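You operate a simulated robot arm through the tools that you are given. There is no shell and no other tool. Be economical: measure what you need, move in short steps, check, and stop when the job is done.

You are at the controls of a simulated robot arm. One attempt, no reset.

## Task
Fetch the butter dish and set it on the black baking tray.

The check looks at the end state, three seconds after you hand in, the way a careful person would. Anything else that was tipped, shoved, dropped, spilled or broken makes it a failure.

## Robot
A 6-joint arm with a two-finger parallel gripper, fixed in place. Base frame: the origin is at the foot of the arm, x ahead of it, y to its left, z up; the work surface is at about z = 0. Readings come in cm, degrees, newtons and seconds.
With the tool pointing down near the work surface it reaches from about 14 to 58 cm from the base axis. Its first joint turns from -66.0 to 66.0 degrees. Payload 2.1 kg.
Tool frame: the origin (TCP) lies between the finger pads and is the grasp point; the fingertips stand 3 cm ahead of it; z points along the fingers, y is the line along which they close. Largest opening 9.4 cm; finger width 2.8, thickness 1; the body of the gripper, 5 by 9.6 cm, starts 5.5 cm behind the TCP.
Orientation is told as [roll, pitch, yaw] about the base's x, y, z axes, in that order, counted from this pose: with the fingers straight down and closing along the base's y, the tool's x points along the base's -x, its y along +y and its z along -z.

## Interface
- The arm moves only by the tool nudge_tool. Its argument "commands" is a list of rows, each a list of 2 entries, a list of its own where there are three numbers: the shift along the base's x, y, z in units of 50 mm (1.0 is 50 mm), then the turn about the base's z in units of 6 degrees (1.0 is 6 degrees). In form: [[[dx, dy, dz], yaw], ...]. A call has 1 to 20 rows; each row shifts and turns the commanded pose from where the row before left it. "grip" is the finger opening in cm, from 0 to 9.4, set as the call begins (left out, the last holds). A call with a number of a shift or a turn outside -1 to 1 is refused whole. Rows are played at 5 a second. More than 5 cm and 8.6 degrees between two rows, or a gripper value outside its range, and nothing of the call is played. A pose out of reach is approached as far as the arm can. The call stops where the force on the tool passes 40 N (or 10 N more than at its start, if that is more) or the arm is blocked; 0.2 s more then pass. The fingers move at their own pace (about 7.2 cm/s each) and stop on an object; they squeeze with about 30 N. The grip force told is the motor's: it shows also when the fingers shut on nothing. Time passes only in rows, and 0.2 s behind the last, so rows that do not move let the fingers close. It gives the time, the measured TCP pose, the force on the tool (base axes), the opening and the grip force at its end, in the units of the frame above (readings bear some noise).
- Cameras (640 x 400 px; columns grow to the right, rows downward): "scene" is fixed at [4.31, -36.48, 48.05]; the picture's right is [0.87, -0.50, 0.00], its down [-0.30, -0.52, -0.80] and it looks along [0.40, 0.69, -0.60] (base axes); focal length 324 px, centre (320, 200). "wrist" rides on the gripper at [7.6, 1.4, -10.3] in the tool frame; the picture's right is [-0.18, 0.98, 0.00], its down [-0.75, -0.14, -0.64] and it looks along [-0.63, -0.12, 0.77] (tool axes); focal length 243 px, centre (320, 200). There is no depth. A picture from a camera that has moved, and an enlarged one, comes with that camera's place and axes in the base frame and with its lens.
- camera(camera): a new picture of that camera. The clock stands still meanwhile.
- zoom(camera, box): a new picture of the part [left, top, right, bottom] of that camera's present view, enlarged. The clock stands still meanwhile.
- finish_job(): hands the job in; it is judged then, once.

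Work in short steps. Places have to be worked out from the pictures, the camera data and where the tool is seen: move nearer, look again, correct. Check each grasp and each placing, and mend what went wrong. You have 90 turns and 46 pictures in all, those below and enlarged ones among them. Open the gripper and draw the arm clear of the work before you hand the job in, unless the task says otherwise; then end with one line.

The tools are called after "Emit:" as name(argument=value, ...) on one line, values as JSON. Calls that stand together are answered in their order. nudge_tool: Moves the arm, as the interface text tells. Its arguments: {"type":"object","properties":{"commands":{"type":"array","items":{"type":"array"}},"grip":{"type":"number"}},"required":["commands"]} The other tools are called the same way: camera (camera) takes a picture; zoom (camera, box) takes an enlarged picture of a part of a camera's view; finish_job () hands the job in.

At the start:

```text
t: 0.0
position: [24.72, 11.48, 24.36]
ee_rot: [-0.1, -0.1, 0.0]
ft_force: [-0.3, -0.3, 1.1]
opening: 9.44
grip_force: 0.1
```

scene: 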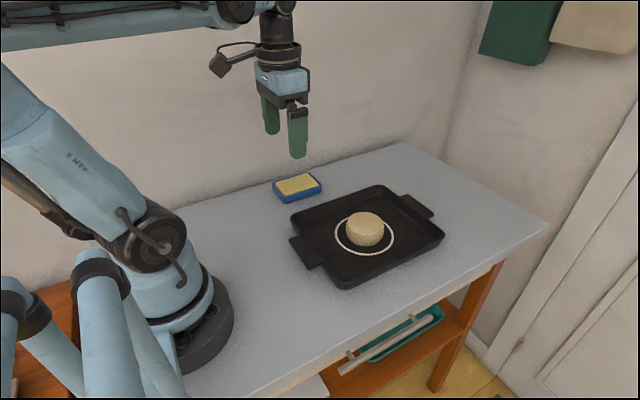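
wrist: 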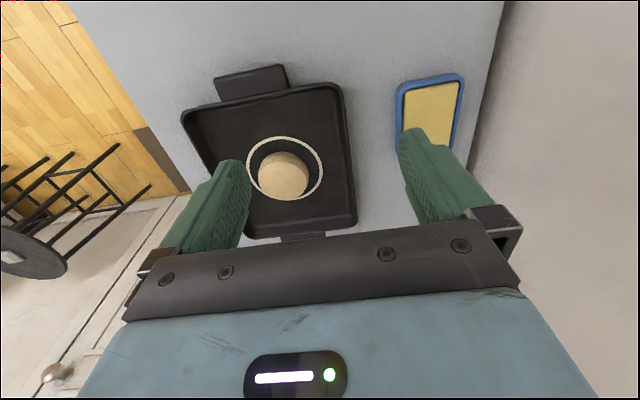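

The blue dish with the yellow block looks like the butter dish; the tray holds a round item inside a ring. I'll zoom in on both for detail.

Emit:
zoom(camera="scene", box=[250, 150, 470, 300])

Emit:
zoom(camera="wrist", box=[170, 50, 490, 250])

```text
2.67 times, centred on (360, 225) of scene
camera zoom: at [4.31, -36.48, 48.05], right [0.87, -0.5, 0.0], down [-0.3, -0.52, -0.8], along [0.4, 0.69, -0.6], focal length 863 px, centre (213, 133)
```

zoom: 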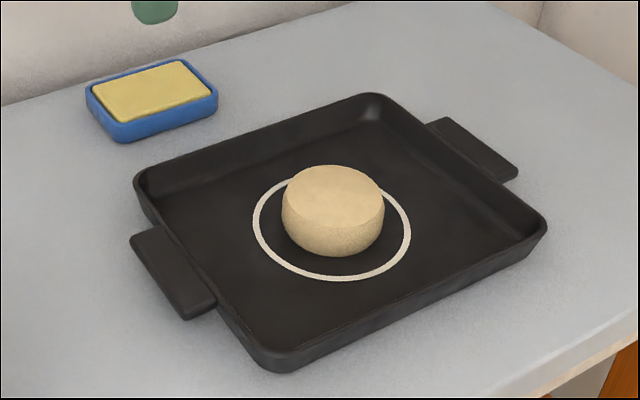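

```text
2.00 times, centred on (330, 150) of wrist
camera zoom: at [17.07, 12.85, 34.53], right [0.18, 0.98, 0.0], down [0.75, -0.14, 0.64], along [0.63, -0.12, -0.77], focal length 485 px, centre (300, 300)
```

zoom: 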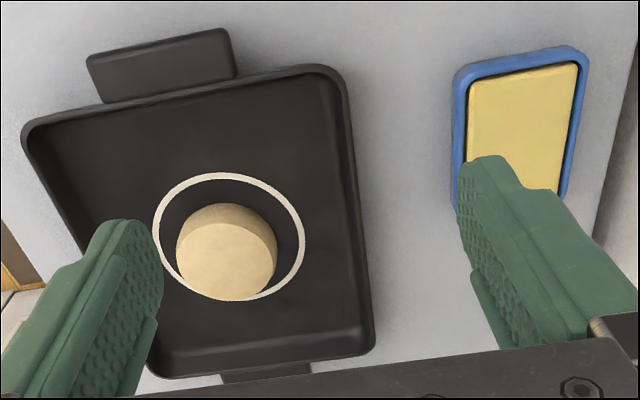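

Rough estimates: the dish is centred near (33, 25) and is about 10 x 7 cm. The tray spans about x 26..52, y -8..14, with the bun near (38, 2.5). Free room on the tray is tight, so I'll go above it and measure properly.

Emit:
nudge_tool(commands=[[[0, -0.8, 0.4], 0], [[0, -0.8, 0.4], 0], [[0.3, -0.3, 0.2], 0], [[0, 0, 0], 0]])

Emit:
camera(camera="wrist")

```text
t: 1.0
position: [26.44, 1.79, 29.38]
ee_rot: [0.0, -0.1, 0.0]
ft_force: [0.3, 0.4, 0.4]
opening: 9.41
grip_force: 0.0
```

```text
41 pictures are left
camera wrist: at [18.74, 3.22, 39.52], right [0.18, 0.98, 0.0], down [0.75, -0.14, 0.64], along [0.63, -0.12, -0.77], focal length 243 px, centre (320, 200)
```

wrist: 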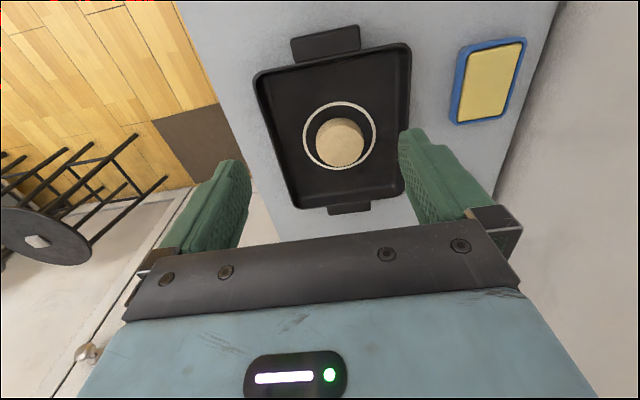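

The whole tray and dish are visible from here. I'll zoom for measuring.

Emit:
zoom(camera="wrist", box=[240, 20, 432, 220])

Emit:
zoom(camera="wrist", box=[430, 30, 546, 130])

Emit:
zoom(camera="scene", box=[265, 165, 329, 205])

```text
2.00 times, centred on (336, 120) of wrist
camera zoom: at [18.74, 3.22, 39.52], right [0.18, 0.98, 0.0], down [0.75, -0.14, 0.64], along [0.63, -0.12, -0.77], focal length 485 px, centre (288, 360)
```

zoom: 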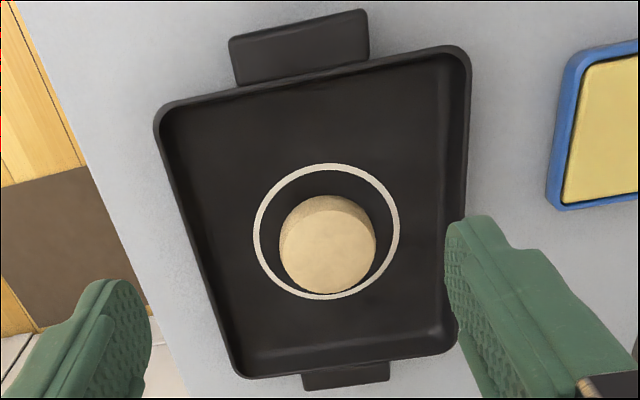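

```text
4.00 times, centred on (488, 80) of wrist
camera zoom: at [18.74, 3.22, 39.52], right [0.18, 0.98, 0.0], down [0.75, -0.14, 0.64], along [0.63, -0.12, -0.77], focal length 970 px, centre (-352, 680)
```

zoom: 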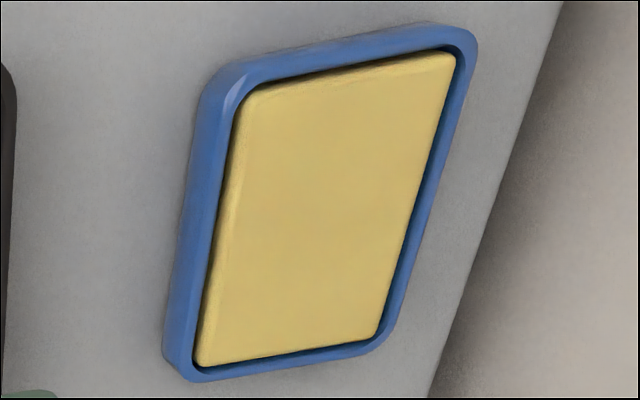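

```text
10.00 times, centred on (297, 185) of scene
camera zoom: at [4.31, -36.48, 48.05], right [0.87, -0.5, 0.0], down [-0.3, -0.52, -0.8], along [0.4, 0.69, -0.6], focal length 3235 px, centre (550, 350)
```

zoom: 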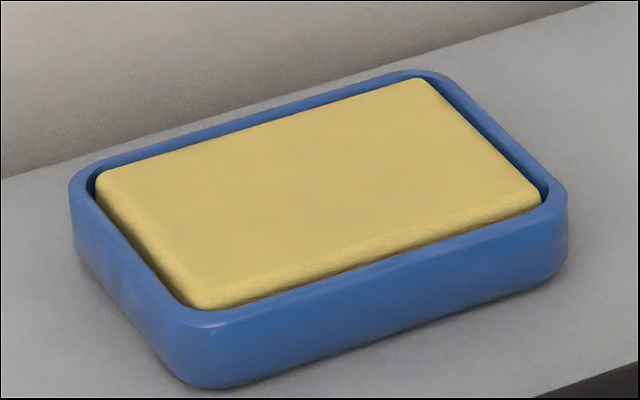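

The dish measures about 11 x 7.6 x 2 cm, centred near (32.8, 25). The bun is about 3.75 cm in radius, so the widest free strip is on the far side of the tray. I'll yaw by 90° (which placement needs anyway) and look almost straight down on that strip.

Emit:
nudge_tool(commands=[[[0.25, 0.15, 0], 1], [[0.25, 0.15, 0], 1], [[0.25, 0.15, 0], 1], [[0.25, 0.15, 0], 1], [[0.25, 0.15, 0], 1], [[0.25, 0.15, 0], 1], [[0.25, 0.15, 0], 1], [[0.25, 0.15, 0], 1], [[0.25, 0.15, 0], 1], [[0.25, 0.15, 0], 1], [[0.25, 0.1, 0], 1], [[0.25, 0.1, 0], 1], [[0.25, 0.1, 0], 1], [[0.25, 0.0, 0], 1], [[0.25, 0, 0], 1], [[0, 0, 0], 0]])

Emit:
camera(camera="wrist")

```text
t: 4.4
position: [45.02, 10.95, 29.52]
ee_rot: [0.0, -0.2, 90.1]
ft_force: [-0.8, -0.3, 0.1]
opening: 9.39
grip_force: 0.0
```

```text
37 pictures are left
camera wrist: at [43.52, 3.31, 39.67], right [-0.98, 0.18, 0.0], down [0.14, 0.75, 0.64], along [0.12, 0.63, -0.77], focal length 243 px, centre (320, 200)
```

wrist: 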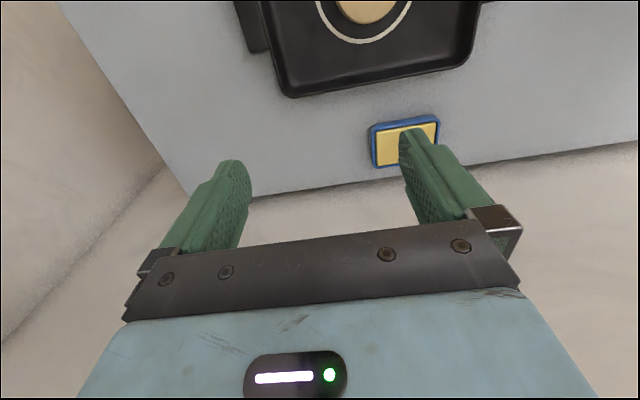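

Yaw +90 works. I'll back off in -y so the tray and bun fall in view.

Emit:
nudge_tool(commands=[[[0, -0.9, -0.2], 0], [[0, -0.9, -0.2], 0], [[0, -0.5, -0.2], 0], [[0, 0, 0], 0], [[0, 0, 0], 0]])

Emit:
zoom(camera="wrist", box=[200, 0, 520, 200])

```text
t: 5.6
position: [44.96, -0.57, 26.35]
ee_rot: [0.0, -0.1, 90.0]
ft_force: [-0.7, -0.1, -0.5]
opening: 9.4
grip_force: 0.1
```

```text
2.00 times, centred on (360, 100) of wrist
camera zoom: at [43.38, -8.17, 36.45], right [-0.98, 0.18, 0.0], down [0.14, 0.75, 0.64], along [0.12, 0.63, -0.77], focal length 485 px, centre (240, 400)
```

zoom: 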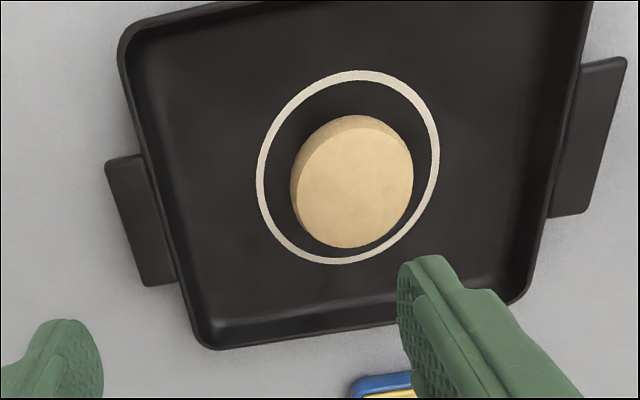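

The bun sits near (38.1, 2.4) and the gap to the far wall looks like only 7 to 7.5 cm. I'll zoom further into that strip and the dish for exact edges.

Emit:
zoom(camera="wrist", box=[250, 40, 410, 140])

Emit:
zoom(camera="scene", box=[340, 180, 452, 250])

Emit:
zoom(camera="scene", box=[284, 180, 396, 250])

```text
4.00 times, centred on (330, 90) of wrist
camera zoom: at [43.38, -8.17, 36.45], right [-0.98, 0.18, 0.0], down [0.14, 0.75, 0.64], along [0.12, 0.63, -0.77], focal length 970 px, centre (280, 640)
```

zoom: 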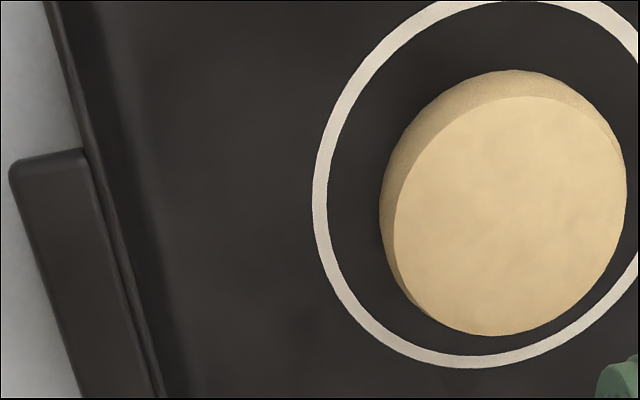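

```text
5.71 times, centred on (396, 215) of scene
camera zoom: at [4.31, -36.48, 48.05], right [0.87, -0.5, 0.0], down [-0.3, -0.52, -0.8], along [0.4, 0.69, -0.6], focal length 1848 px, centre (-114, 114)
```

zoom: 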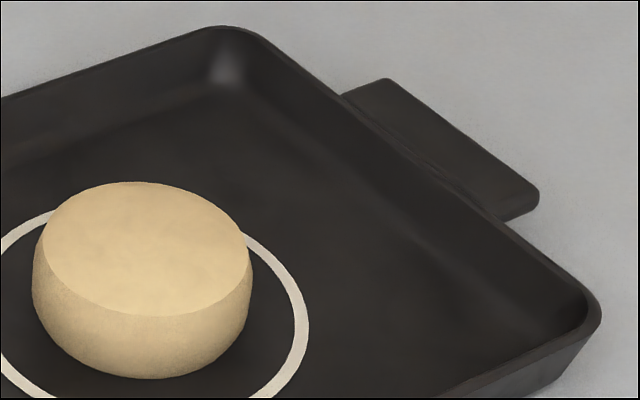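

```text
5.71 times, centred on (340, 215) of scene
camera zoom: at [4.31, -36.48, 48.05], right [0.87, -0.5, 0.0], down [-0.3, -0.52, -0.8], along [0.4, 0.69, -0.6], focal length 1848 px, centre (206, 114)
```

zoom: 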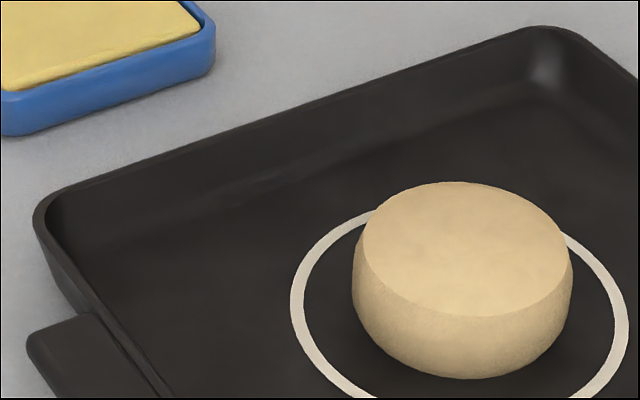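

The far gap is about 7.4 cm against a dish width of about 7.6 cm, and the rim is about 2.5 to 3 cm high, so it is marginal. Gripping the dish will give its exact width. I'll return to yaw 0 and move above it.

Emit:
nudge_tool(commands=[[[-0.16, 0.34, 0], -1], [[-0.16, 0.34, 0], -1], [[-0.16, 0.34, 0], -1], [[-0.16, 0.34, 0], -1], [[-0.16, 0.34, 0], -1], [[-0.16, 0.34, 0], -1], [[-0.16, 0.34, 0], -1], [[-0.16, 0.34, 0], -1], [[-0.16, 0.34, 0], -1], [[-0.16, 0.34, 0], -1], [[-0.16, 0.34, -0.1], -1], [[-0.16, 0.34, -0.2], -1], [[-0.16, 0.34, -0.3], -1], [[-0.16, 0.34, -0.4], -1], [[-0.16, 0.34, -0.4], -1], [[0, 0, -0.4], 0], [[0, 0, 0], 0]], grip=9.4)

Emit:
camera(camera="wrist")

Emit:
camera(camera="scene")

```text
t: 9.2
position: [33.08, 24.92, 17.46]
ee_rot: [0.0, -0.2, -0.1]
ft_force: [0.8, 0.0, 0.1]
opening: 9.39
grip_force: 0.1
```

```text
32 pictures are left
camera wrist: at [25.33, 26.4, 27.56], right [0.19, 0.98, 0.0], down [0.75, -0.14, 0.64], along [0.63, -0.12, -0.77], focal length 243 px, centre (320, 200)
```

wrist: 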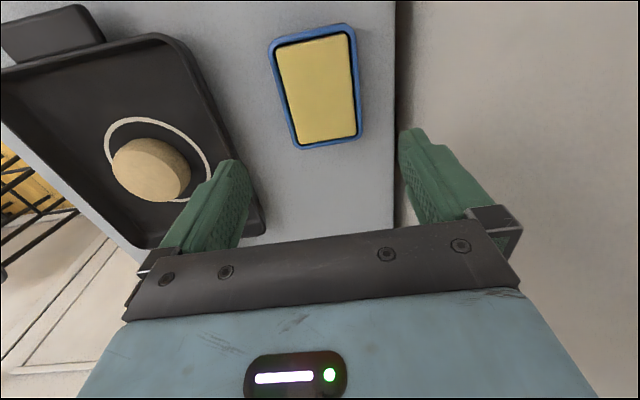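

```text
31 pictures are left
```

scene: 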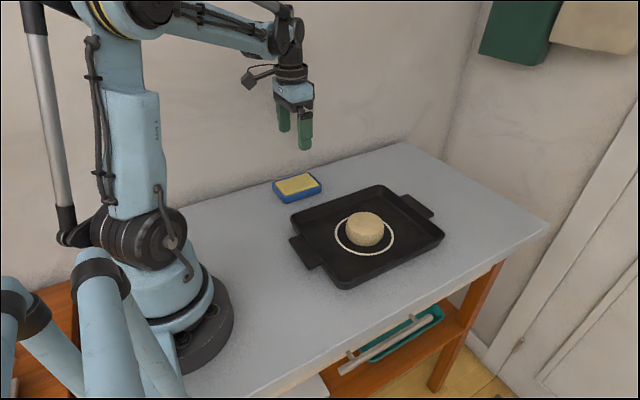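

The dish is confirmed at about (32.9, 25.0), lined up with the fingers. I'll descend to just above it and check the clearance.

Emit:
nudge_tool(commands=[[[0, 0.01, -0.6], 0], [[0, 0, -0.6], 0], [[0, 0, -0.6], 0], [[0, 0, -0.3], 0], [[0, 0, 0], 0]])

Emit:
zoom(camera="wrist", box=[200, 0, 520, 200])

Emit:
zoom(camera="scene", box=[249, 140, 345, 200])

```text
t: 10.4
position: [33.09, 25.07, 6.73]
ee_rot: [0.0, 0.0, -0.1]
ft_force: [-0.9, 0.5, -0.1]
opening: 9.44
grip_force: 0.1
```

```text
2.00 times, centred on (360, 100) of wrist
camera zoom: at [25.35, 26.39, 16.91], right [0.18, 0.98, 0.0], down [0.75, -0.14, 0.64], along [0.63, -0.12, -0.77], focal length 485 px, centre (240, 400)
```

zoom: 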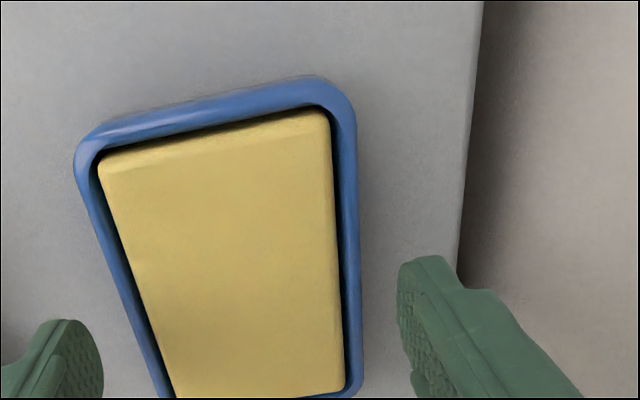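

```text
6.67 times, centred on (297, 170) of scene
camera zoom: at [4.31, -36.48, 48.05], right [0.87, -0.5, 0.0], down [-0.3, -0.52, -0.8], along [0.4, 0.69, -0.6], focal length 2157 px, centre (473, 400)
```

zoom: 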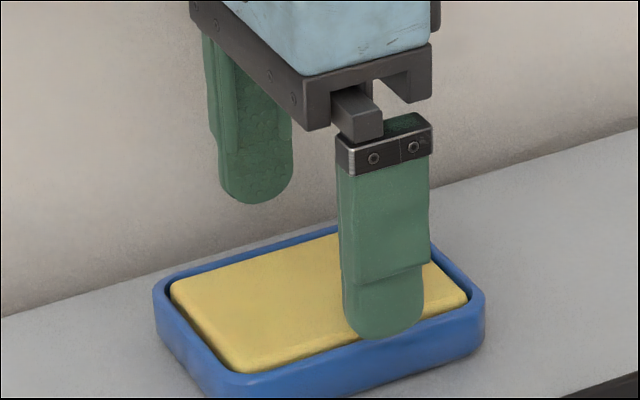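

The lateral fit is good (dish y 21.2..28.9), and its centre is nearer x = 32.4. I'll shift -0.6 cm, lower so the fingertips sit about 1 cm above the table, and close.

Emit:
nudge_tool(commands=[[[-0.12, 0, -0.2], 0], [[0, 0, -0.2], 0], [[0, 0, -0.15], 0], [[0, 0, 0], 0]])

Emit:
nudge_tool(commands=[[[0, 0, 0], 0], [[0, 0, 0], 0], [[0, 0, 0], 0], [[0, 0, 0], 0]], grip=6.5)

```text
t: 11.4
position: [32.51, 25.08, 4.14]
ee_rot: [-0.1, -0.1, 0.0]
ft_force: [-0.1, 0.2, 0.0]
opening: 9.42
grip_force: 0.0
```

```text
t: 12.4
position: [32.47, 24.97, 4.1]
ee_rot: [-0.1, -0.1, 0.0]
ft_force: [-0.3, -0.6, 0.2]
opening: 7.98
grip_force: 30.0
```

The dish is 8.0 cm wide, so it can't lie flat between the bun and the wall. The ring also matches the dish's half-diagonal, which means the bun is sitting in the spot. I'll lift the bun gently a few cm toward the near end of the tray, keeping it upright on the tray, and then place the dish in the freed half. I release the dish and rise first.

Emit:
nudge_tool(commands=[[[0, 0, 0], 0], [[0, 0, 0], 0], [[0, 0, 0.3], 0], [[0, 0, 0.6], 0], [[0, 0, 0.8], 0], [[0.1, -0.8, 0.4], 0], [[0.3, -0.9, 0], 0], [[0.3, -0.9, 0], 0], [[0.2, -0.9, 0], 0], [[0.2, -0.9, 0], 0], [[0.0, 0, 0], 0], [[0.0, 0, 0], 0]], grip=9.4)

Emit:
camera(camera="wrist")

Emit:
camera(camera="scene")

```text
t: 15.0
position: [37.99, 2.86, 14.65]
ee_rot: [0.1, 0.0, 0.0]
ft_force: [0.3, -0.1, 0.1]
opening: 9.38
grip_force: 0.0
```

```text
28 pictures are left
camera wrist: at [30.27, 4.27, 24.85], right [0.18, 0.98, 0.0], down [0.75, -0.14, 0.64], along [0.63, -0.12, -0.77], focal length 243 px, centre (320, 200)
```

wrist: 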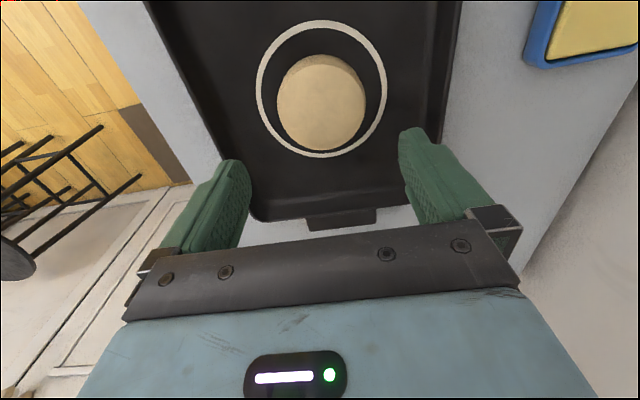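

```text
27 pictures are left
```

scene: 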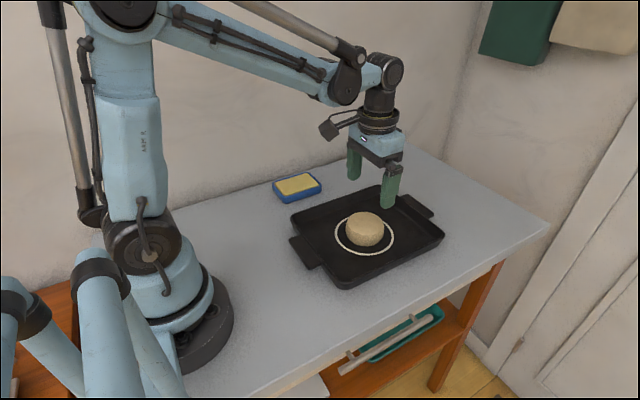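

Combining the views (each underestimates slightly along its own forward axis), the bun is at about (37.9, 3.0), so the gripper is already centred. I'll descend to just above the bun and check.

Emit:
nudge_tool(commands=[[[0, 0.02, -0.5], 0], [[0, 0, -0.5], 0], [[0, 0, -0.3], 0], [[0, 0, 0], 0]])

Emit:
zoom(camera="wrist", box=[160, 0, 480, 200])

Emit:
zoom(camera="scene", box=[310, 170, 438, 250])

```text
t: 16.0
position: [37.89, 3.03, 7.99]
ee_rot: [0.0, -0.1, 0.0]
ft_force: [0.2, -0.5, -1.5]
opening: 9.42
grip_force: 0.1
```

```text
2.00 times, centred on (320, 100) of wrist
camera zoom: at [30.19, 4.48, 18.19], right [0.18, 0.98, 0.0], down [0.75, -0.14, 0.64], along [0.63, -0.12, -0.77], focal length 485 px, centre (320, 400)
```

zoom: 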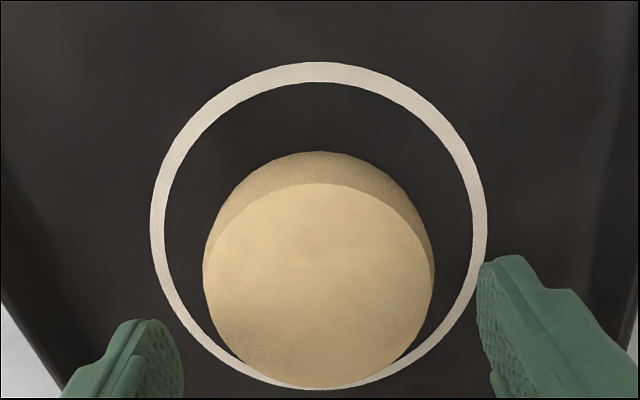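

```text
5.00 times, centred on (374, 210) of scene
camera zoom: at [4.31, -36.48, 48.05], right [0.87, -0.5, 0.0], down [-0.3, -0.52, -0.8], along [0.4, 0.69, -0.6], focal length 1617 px, centre (50, 150)
```

zoom: 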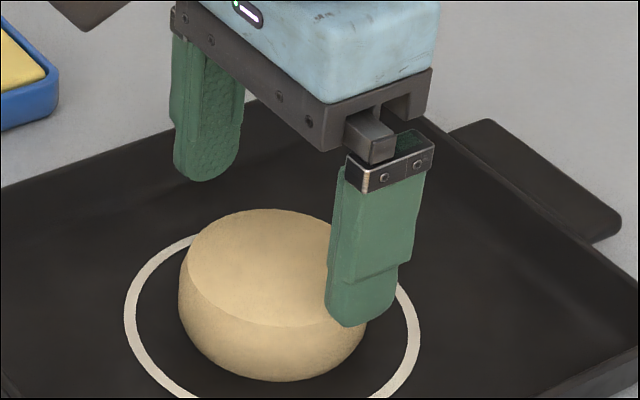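

The scene view suggests the fingers are about 0.5 cm too far in x. I'll correct that, descend to mid-height of the bun and close.

Emit:
nudge_tool(commands=[[[-0.1, 0.01, 0], 0], [[0, 0, -0.25], 0], [[0, 0, -0.25], 0], [[0, 0, -0.18], 0], [[0, 0, 0], 0]])

Emit:
nudge_tool(commands=[[[0, 0, 0], 0], [[0, 0, 0], 0], [[0, 0, 0], 0], [[0, 0, 0], 0]], grip=6.5)

Emit:
zoom(camera="scene", box=[310, 170, 438, 250])

```text
t: 17.2
position: [37.39, 3.01, 4.75]
ee_rot: [0.0, -0.1, -0.1]
ft_force: [-0.3, 0.1, 0.3]
opening: 9.4
grip_force: 0.0
```

```text
t: 18.2
position: [37.43, 3.08, 4.84]
ee_rot: [-0.2, 0.0, 0.0]
ft_force: [-0.1, -1.7, 0.1]
opening: 7.93
grip_force: 29.4
```

```text
5.00 times, centred on (374, 210) of scene
camera zoom: at [4.31, -36.48, 48.05], right [0.87, -0.5, 0.0], down [-0.3, -0.52, -0.8], along [0.4, 0.69, -0.6], focal length 1617 px, centre (50, 150)
```

zoom: 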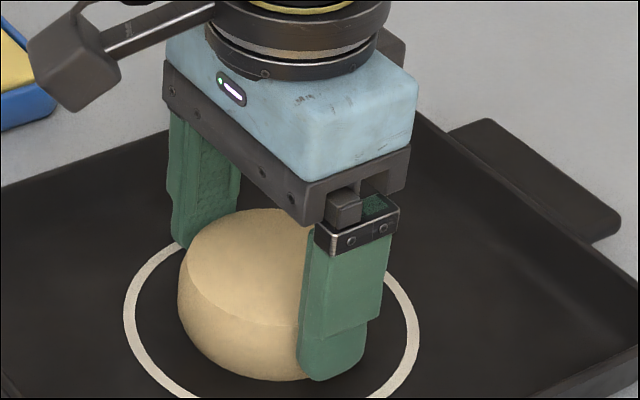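

The bun is gripped (7.9 cm). I'll lift it 2.5 cm straight up and check that it comes along level.

Emit:
nudge_tool(commands=[[[0, 0, 0.15], 0], [[0, 0, 0.2], 0], [[0, 0, 0.15], 0], [[0, 0, 0], 0]])

Emit:
zoom(camera="scene", box=[310, 170, 438, 250])

```text
t: 19.2
position: [37.45, 3.03, 7.14]
ee_rot: [0.1, -0.1, 0.0]
ft_force: [-0.4, -1.2, -6.5]
opening: 7.93
grip_force: 29.7
```

```text
5.00 times, centred on (374, 210) of scene
camera zoom: at [4.31, -36.48, 48.05], right [0.87, -0.5, 0.0], down [-0.3, -0.52, -0.8], along [0.4, 0.69, -0.6], focal length 1617 px, centre (50, 150)
```

zoom: 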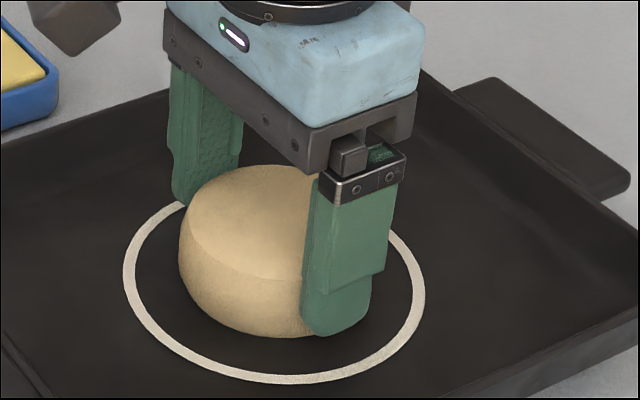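

The ring and handles have shifted up in the picture too, so the tray seems to be rising with the bun. I'll check the whole view.

Emit:
camera(camera="scene")

Emit:
camera(camera="wrist")

```text
22 pictures are left
```

scene: 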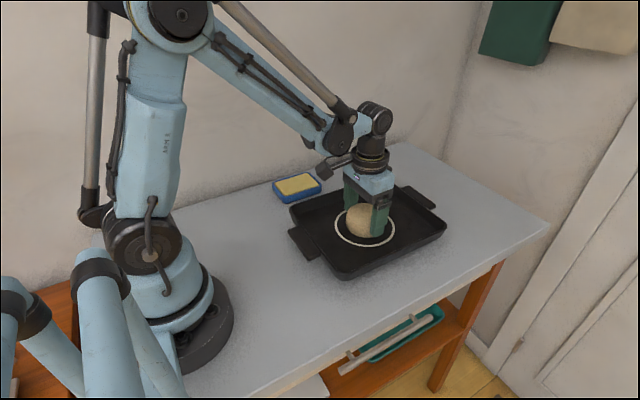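

```text
21 pictures are left
camera wrist: at [29.68, 4.51, 17.31], right [0.18, 0.98, 0.0], down [0.75, -0.14, 0.64], along [0.63, -0.12, -0.77], focal length 243 px, centre (320, 200)
```

wrist: 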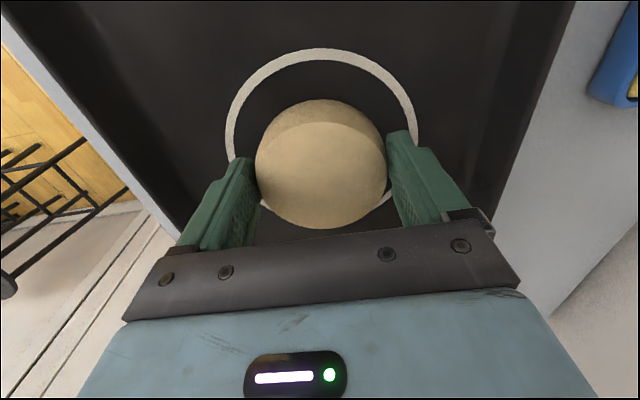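

The bun is attached to the tray. I'll lower it straight back to where it was, slowly, and release.

Emit:
nudge_tool(commands=[[[0, 0, -0.12], 0], [[0, 0, -0.12], 0], [[0, 0, -0.1], 0], [[0, 0, -0.06], 0], [[0, 0, -0.04], 0], [[0, 0, -0.03], 0], [[0, 0, 0], 0], [[0, 0, 0], 0]])

Emit:
zoom(camera="scene", box=[310, 170, 438, 250])

```text
t: 21.0
position: [37.35, 3.11, 4.84]
ee_rot: [0.1, -0.1, 0.0]
ft_force: [0.4, 0.9, -5.5]
opening: 7.91
grip_force: 30.0
```

```text
5.00 times, centred on (374, 210) of scene
camera zoom: at [4.31, -36.48, 48.05], right [0.87, -0.5, 0.0], down [-0.3, -0.52, -0.8], along [0.4, 0.69, -0.6], focal length 1617 px, centre (50, 150)
```

zoom: 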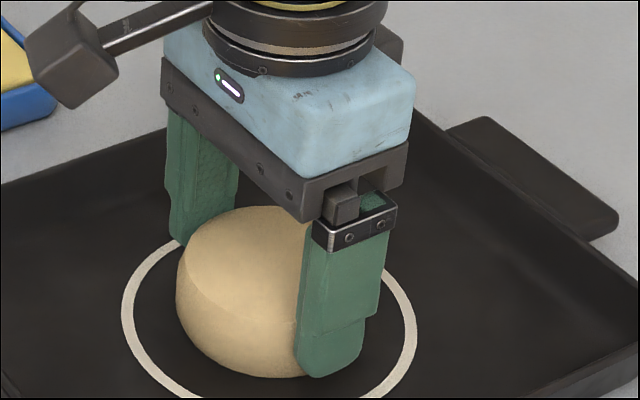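

Nearly back; the tool still carries about 5 N, so I'll ease down another 1 to 2 mm until it is unloaded.

Emit:
nudge_tool(commands=[[[0.015, -0.01, -0.015], 0], [[0, 0, -0.015], 0], [[0, 0, 0], 0]])

```text
t: 21.8
position: [37.57, 3.13, 4.7]
ee_rot: [0.0, 0.0, 0.1]
ft_force: [-2.5, 2.6, 0.1]
opening: 7.98
grip_force: 30.2
```

Unloaded. I'll release and rise.

Emit:
nudge_tool(commands=[[[0, 0, 0], 0], [[0, 0, 0], 0], [[0, 0, 0], 0], [[0, 0, 0.2], 0], [[0, 0, 0.4], 0], [[0, 0, 0.6], 0], [[-0.4, 0.6, 0.6], 0], [[-0.4, 0.8, 0.4], 0], [[-0.3, 0.8, 0], 0], [[0, 0, 0], 0]], grip=9.4)

Emit:
zoom(camera="scene", box=[250, 150, 470, 300])

```text
t: 24.0
position: [32.01, 14.35, 15.56]
ee_rot: [0.0, 0.0, 0.0]
ft_force: [0.3, 0.0, 0.2]
opening: 9.42
grip_force: 0.1
```

```text
2.67 times, centred on (360, 225) of scene
camera zoom: at [4.31, -36.48, 48.05], right [0.87, -0.5, 0.0], down [-0.3, -0.52, -0.8], along [0.4, 0.69, -0.6], focal length 863 px, centre (213, 133)
```

zoom: 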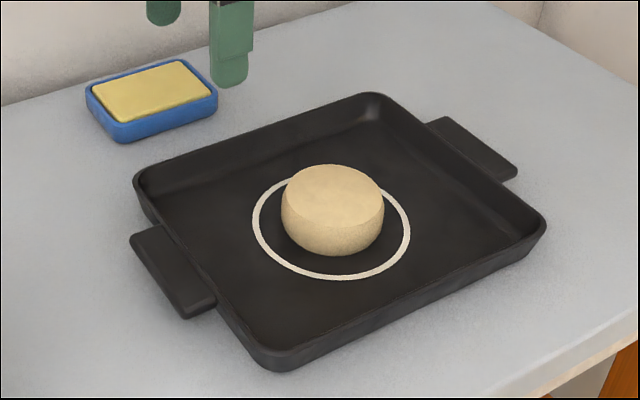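

The tray is back in its original spot. Since the bun is fixed to it, I'll put the dish in the far strip beside the bun, crosswise. I go to the dish and grip it about 1.3 cm beyond its centre, with the fingers on only the upper ~0.8 cm so they clear the tray rim and bun.

Emit:
nudge_tool(commands=[[[0.1, 0.8, 0], 0], [[0.1, 0.8, -0.2], 0], [[0.15, 0.52, -0.4], 0], [[0, 0, -0.6], 0], [[0, 0, -0.6], 0], [[0, 0, 0], 0], [[0, 0, 0], 0]])

Emit:
zoom(camera="scene", box=[249, 140, 345, 200])

```text
t: 25.6
position: [33.85, 24.77, 6.8]
ee_rot: [0.1, -0.2, 0.0]
ft_force: [-0.2, 0.1, -0.4]
opening: 9.38
grip_force: 0.0
```

```text
6.67 times, centred on (297, 170) of scene
camera zoom: at [4.31, -36.48, 48.05], right [0.87, -0.5, 0.0], down [-0.3, -0.52, -0.8], along [0.4, 0.69, -0.6], focal length 2157 px, centre (473, 400)
```

zoom: 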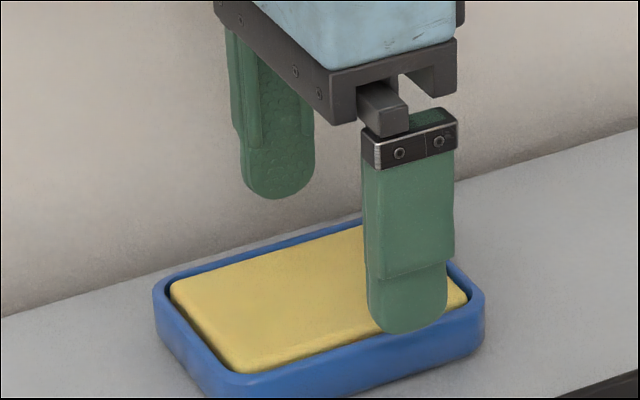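

The grip offset is about 1.7 cm; I'll reduce it to about 1.4, lower to TCP z of about 4.25, and close.

Emit:
nudge_tool(commands=[[[-0.06, 0.05, -0.2], 0], [[0, 0, -0.2], 0], [[0, 0, -0.11], 0], [[0, 0, 0], 0], [[0, 0, 0], 0]])

Emit:
nudge_tool(commands=[[[0, 0, 0], 0], [[0, 0, 0], 0], [[0, 0, 0], 0], [[0, 0, 0], 0]], grip=6.5)

Emit:
nudge_tool(commands=[[[0, 0, 0.2], 0], [[0, 0, 0.3], 0], [[0, 0, 0], 0]])

Emit:
zoom(camera="scene", box=[249, 140, 345, 200])

```text
t: 26.8
position: [33.58, 24.99, 4.25]
ee_rot: [0.0, -0.1, -0.1]
ft_force: [0.3, -0.4, -0.4]
opening: 9.4
grip_force: 0.1
```

```text
t: 27.8
position: [33.58, 24.99, 4.08]
ee_rot: [0.0, -0.2, 0.1]
ft_force: [-0.6, 2.1, -0.9]
opening: 7.96
grip_force: 29.9
```

```text
t: 28.6
position: [33.44, 24.88, 6.71]
ee_rot: [-0.1, -0.1, 0.0]
ft_force: [0.1, 0.2, -4.9]
opening: 7.96
grip_force: 30.0
```

```text
6.67 times, centred on (297, 170) of scene
camera zoom: at [4.31, -36.48, 48.05], right [0.87, -0.5, 0.0], down [-0.3, -0.52, -0.8], along [0.4, 0.69, -0.6], focal length 2157 px, centre (473, 400)
```

zoom: 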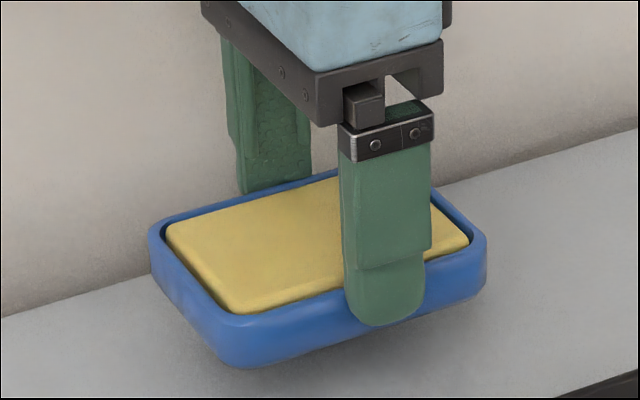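

The dish is held level (about 0.5 kg). I'll lift, then swing over the far strip while yawing +90.

Emit:
nudge_tool(commands=[[[0, -0.2, 0.6], 0], [[0, -0.2, 0.6], 0], [[0, -0.2, 0.5], 0], [[0.17, -0.18, 0], 1], [[0.17, -0.18, 0], 1], [[0.17, -0.18, 0], 1], [[0.17, -0.18, 0], 1], [[0.17, -0.18, 0], 1], [[0.17, -0.18, 0], 1], [[0.17, -0.18, 0], 1], [[0.17, -0.18, 0], 1], [[0.17, -0.18, 0], 1], [[0.17, -0.18, 0], 1], [[0.17, -0.18, 0], 1], [[0.17, -0.18, 0], 1], [[0.17, -0.18, 0], 1], [[0.17, -0.18, 0], 1], [[0.17, -0.14, 0], 1], [[0, 0, 0], 0], [[0, 0, 0], 0]])

Emit:
nudge_tool(commands=[[[0, 0, -0.4], 0], [[0, 0, -0.4], 0], [[0, 0, 0], 0]])

Emit:
camera(camera="wrist")

Emit:
zoom(camera="scene", box=[300, 140, 460, 240])

```text
t: 32.8
position: [46.32, 8.64, 14.96]
ee_rot: [0.0, 0.0, 90.0]
ft_force: [1.0, -0.2, -5.0]
opening: 7.98
grip_force: 29.5
```

```text
t: 33.6
position: [46.24, 8.61, 11.21]
ee_rot: [-0.1, -0.1, 90.0]
ft_force: [0.0, -1.1, -5.1]
opening: 7.96
grip_force: 29.8
```

```text
16 pictures are left
camera wrist: at [44.69, 0.98, 21.36], right [-0.98, 0.18, 0.0], down [0.14, 0.75, 0.64], along [0.12, 0.63, -0.77], focal length 243 px, centre (320, 200)
```

wrist: 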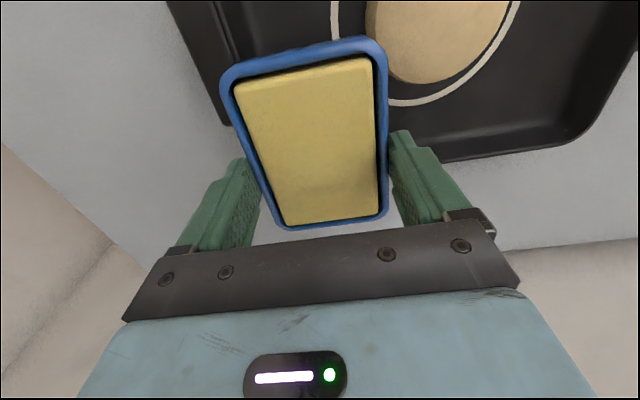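

```text
4.00 times, centred on (380, 190) of scene
camera zoom: at [4.31, -36.48, 48.05], right [0.87, -0.5, 0.0], down [-0.3, -0.52, -0.8], along [0.4, 0.69, -0.6], focal length 1294 px, centre (80, 240)
```

zoom: 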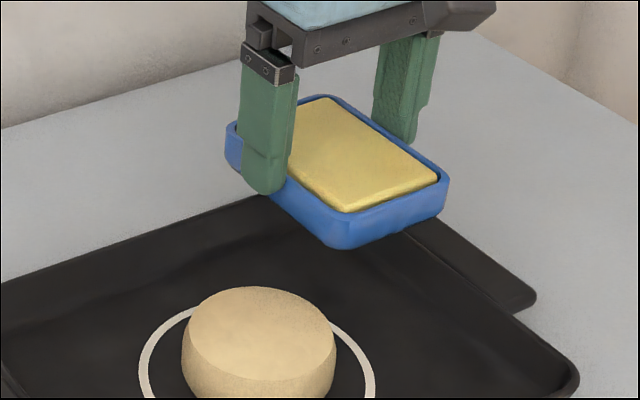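

I'll zoom on the wrist view to locate the bun edge and far rim relative to the dish.

Emit:
zoom(camera="wrist", box=[160, 0, 416, 160])

```text
2.50 times, centred on (288, 80) of wrist
camera zoom: at [44.69, 0.98, 21.36], right [-0.98, 0.18, 0.0], down [0.14, 0.75, 0.64], along [0.12, 0.63, -0.77], focal length 606 px, centre (400, 500)
```

zoom: 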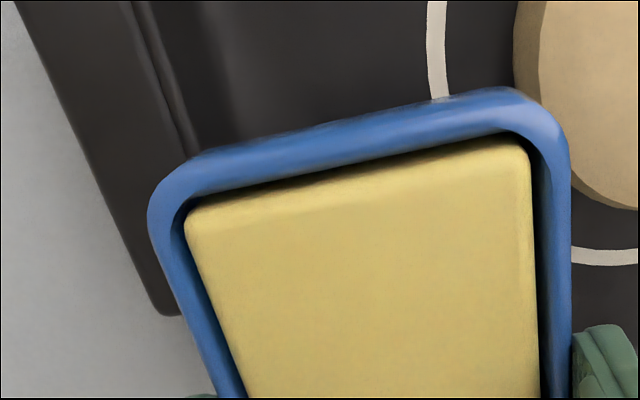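

The bun's far side is at x ≈ 42.1 and the inner rim at ≈ 50.5; the dish spans 42.3..50.2, so it is well centred. I'll shift -0.3 in y for the left wall and descend slowly to just above rim contact.

Emit:
nudge_tool(commands=[[[0.005, -0.06, -0.3], 0], [[0, 0, -0.3], 0], [[0, 0, -0.2], 0], [[0, 0, -0.1], 0], [[0, 0, 0], 0], [[0, 0, 0], 0]])

Emit:
zoom(camera="scene", box=[330, 170, 458, 250])

```text
t: 35.0
position: [46.17, 8.3, 6.65]
ee_rot: [0.0, -0.1, 90.0]
ft_force: [0.5, -0.7, -4.3]
opening: 7.97
grip_force: 30.1
```

```text
5.00 times, centred on (394, 210) of scene
camera zoom: at [4.31, -36.48, 48.05], right [0.87, -0.5, 0.0], down [-0.3, -0.52, -0.8], along [0.4, 0.69, -0.6], focal length 1617 px, centre (-50, 150)
```

zoom: 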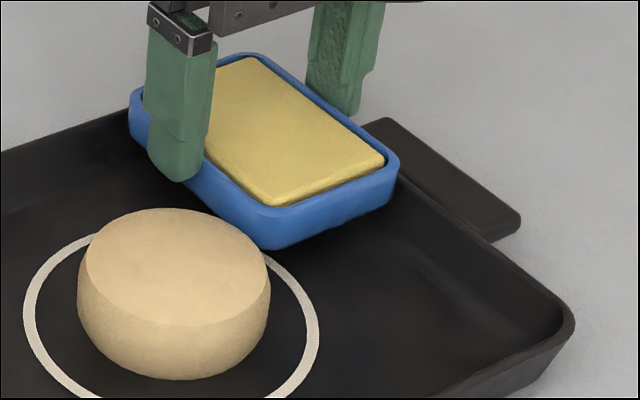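

The dish hovers between the bun and the far rim as intended. I'll lower in 1 to 2 mm steps, watching the force.

Emit:
nudge_tool(commands=[[[0, 0, -0.04], 0], [[0, 0, -0.04], 0], [[0, 0, 0], 0]])

Emit:
nudge_tool(commands=[[[0, 0, -0.03], 0], [[0, 0, -0.03], 0], [[0, 0, 0], 0]])

```text
t: 35.8
position: [46.17, 8.32, 6.16]
ee_rot: [-0.1, -0.1, 90.0]
ft_force: [0.0, -2.1, -0.6]
opening: 7.95
grip_force: 29.8
```

```text
t: 36.4
position: [46.28, 8.46, 6.15]
ee_rot: [-0.2, -0.1, 90.1]
ft_force: [-2.2, 1.2, 9.3]
opening: 7.96
grip_force: 29.7
stopped in row 2: the force on the tool passed its limit (the readings are from after the stop); the commanded pose is now the measured one
```

Contact at TCP z ≈ 6.15 (fingertip on the rim or dish on the wall). I'll look.

Emit:
zoom(camera="scene", box=[330, 170, 458, 250])

Emit:
zoom(camera="wrist", box=[160, 0, 480, 200])

```text
5.00 times, centred on (394, 210) of scene
camera zoom: at [4.31, -36.48, 48.05], right [0.87, -0.5, 0.0], down [-0.3, -0.52, -0.8], along [0.4, 0.69, -0.6], focal length 1617 px, centre (-50, 150)
```

zoom: 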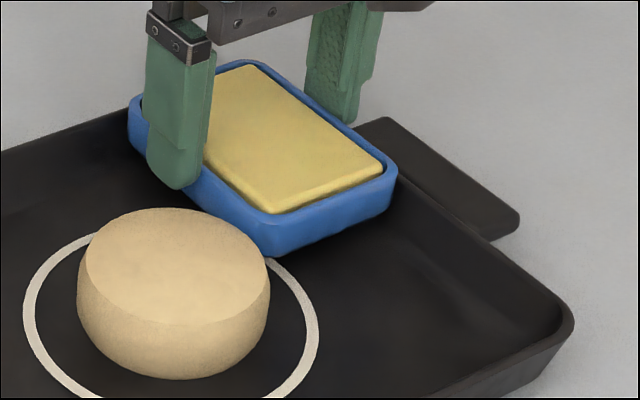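

```text
2.00 times, centred on (320, 100) of wrist
camera zoom: at [44.69, 0.69, 16.39], right [-0.98, 0.18, 0.0], down [0.14, 0.75, 0.64], along [0.12, 0.63, -0.77], focal length 485 px, centre (320, 400)
```

zoom: 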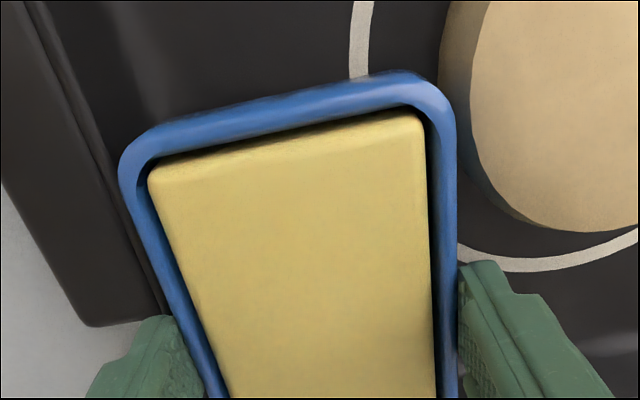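

The dish is clear of the bun and in contact on the far wall or rim. I'll release gently with a small opening so it settles into the strip.

Emit:
nudge_tool(commands=[[[0, 0, 0], 0], [[0, 0, 0], 0], [[0, 0, 0], 0]], grip=8.7)

Emit:
zoom(camera="scene", box=[330, 170, 458, 250])

```text
t: 37.2
position: [46.11, 8.25, 6.19]
ee_rot: [0.1, 0.0, 89.9]
ft_force: [-13.0, -1.2, 24.7]
opening: 8.11
grip_force: 0.1
```

```text
5.00 times, centred on (394, 210) of scene
camera zoom: at [4.3, -36.48, 48.05], right [0.87, -0.5, 0.0], down [-0.3, -0.52, -0.8], along [0.4, 0.69, -0.6], focal length 1617 px, centre (-50, 150)
```

zoom: 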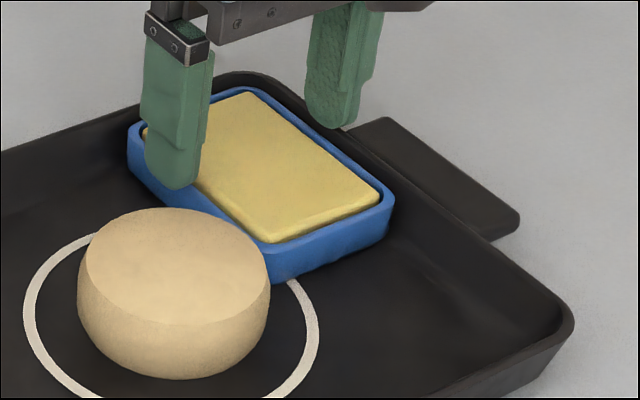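

The dish dropped neatly into the tray and looks level. The fingertip is bearing on the rim, so I'll raise straight up right away.

Emit:
nudge_tool(commands=[[[0, 0, 0.06], 0], [[0, 0, 0.1], 0], [[0, 0, 0.3], 0], [[0, 0, 0.6], 0], [[0, 0, 0.8], 0], [[0, 0, 0.8], 0], [[0, 0, 0.6], 0], [[0, 0, 0], 0]])

Emit:
nudge_tool(commands=[[[-0.8, 0, 0.4], 0], [[-0.8, 0, 0.3], 0], [[-0.8, 0, 0], 0], [[-0.4, 0, 0], 0], [[0, 0, 0], 0]], grip=9.4)

Emit:
camera(camera="scene")

Emit:
zoom(camera="scene", box=[330, 170, 458, 250])

```text
t: 39.0
position: [46.01, 8.61, 22.47]
ee_rot: [0.1, 0.0, 90.0]
ft_force: [0.1, -1.0, 0.3]
opening: 8.7
grip_force: 0.1
```

```text
t: 40.2
position: [32.07, 8.33, 25.77]
ee_rot: [0.1, 0.0, 89.9]
ft_force: [0.3, 0.1, -0.3]
opening: 9.42
grip_force: 0.1
```

```text
9 pictures are left
```

scene: 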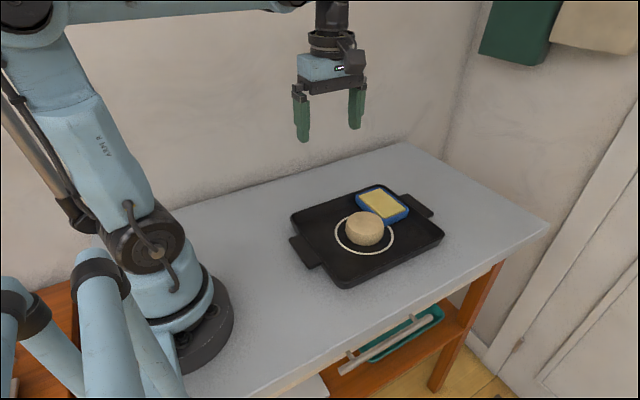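

```text
5.00 times, centred on (394, 210) of scene
camera zoom: at [4.31, -36.48, 48.05], right [0.87, -0.5, 0.0], down [-0.3, -0.52, -0.8], along [0.4, 0.69, -0.6], focal length 1617 px, centre (-50, 150)
```

zoom: 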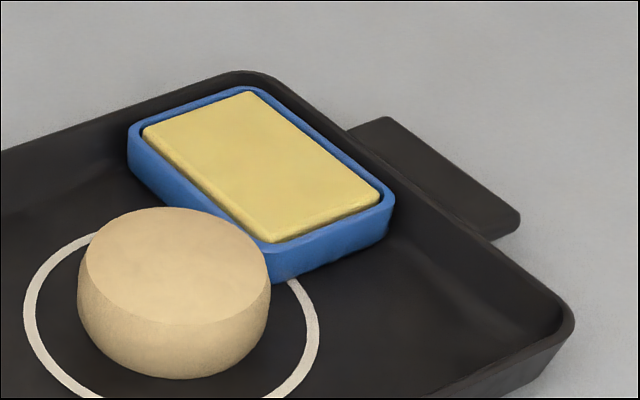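

The dish sits in the tray, close to level, beside the bun. The tray and bun are in their original places, and the gripper is open and clear, so I'm handing in.

Emit:
finish_job()

```text
The job is handed in.
```

The butter dish is on the black baking tray, in the far strip beside the bun and close to level; while checking whether the bun could move, I lifted the tray about 2.5 cm with it and set both back in place, to within about a millimetre.
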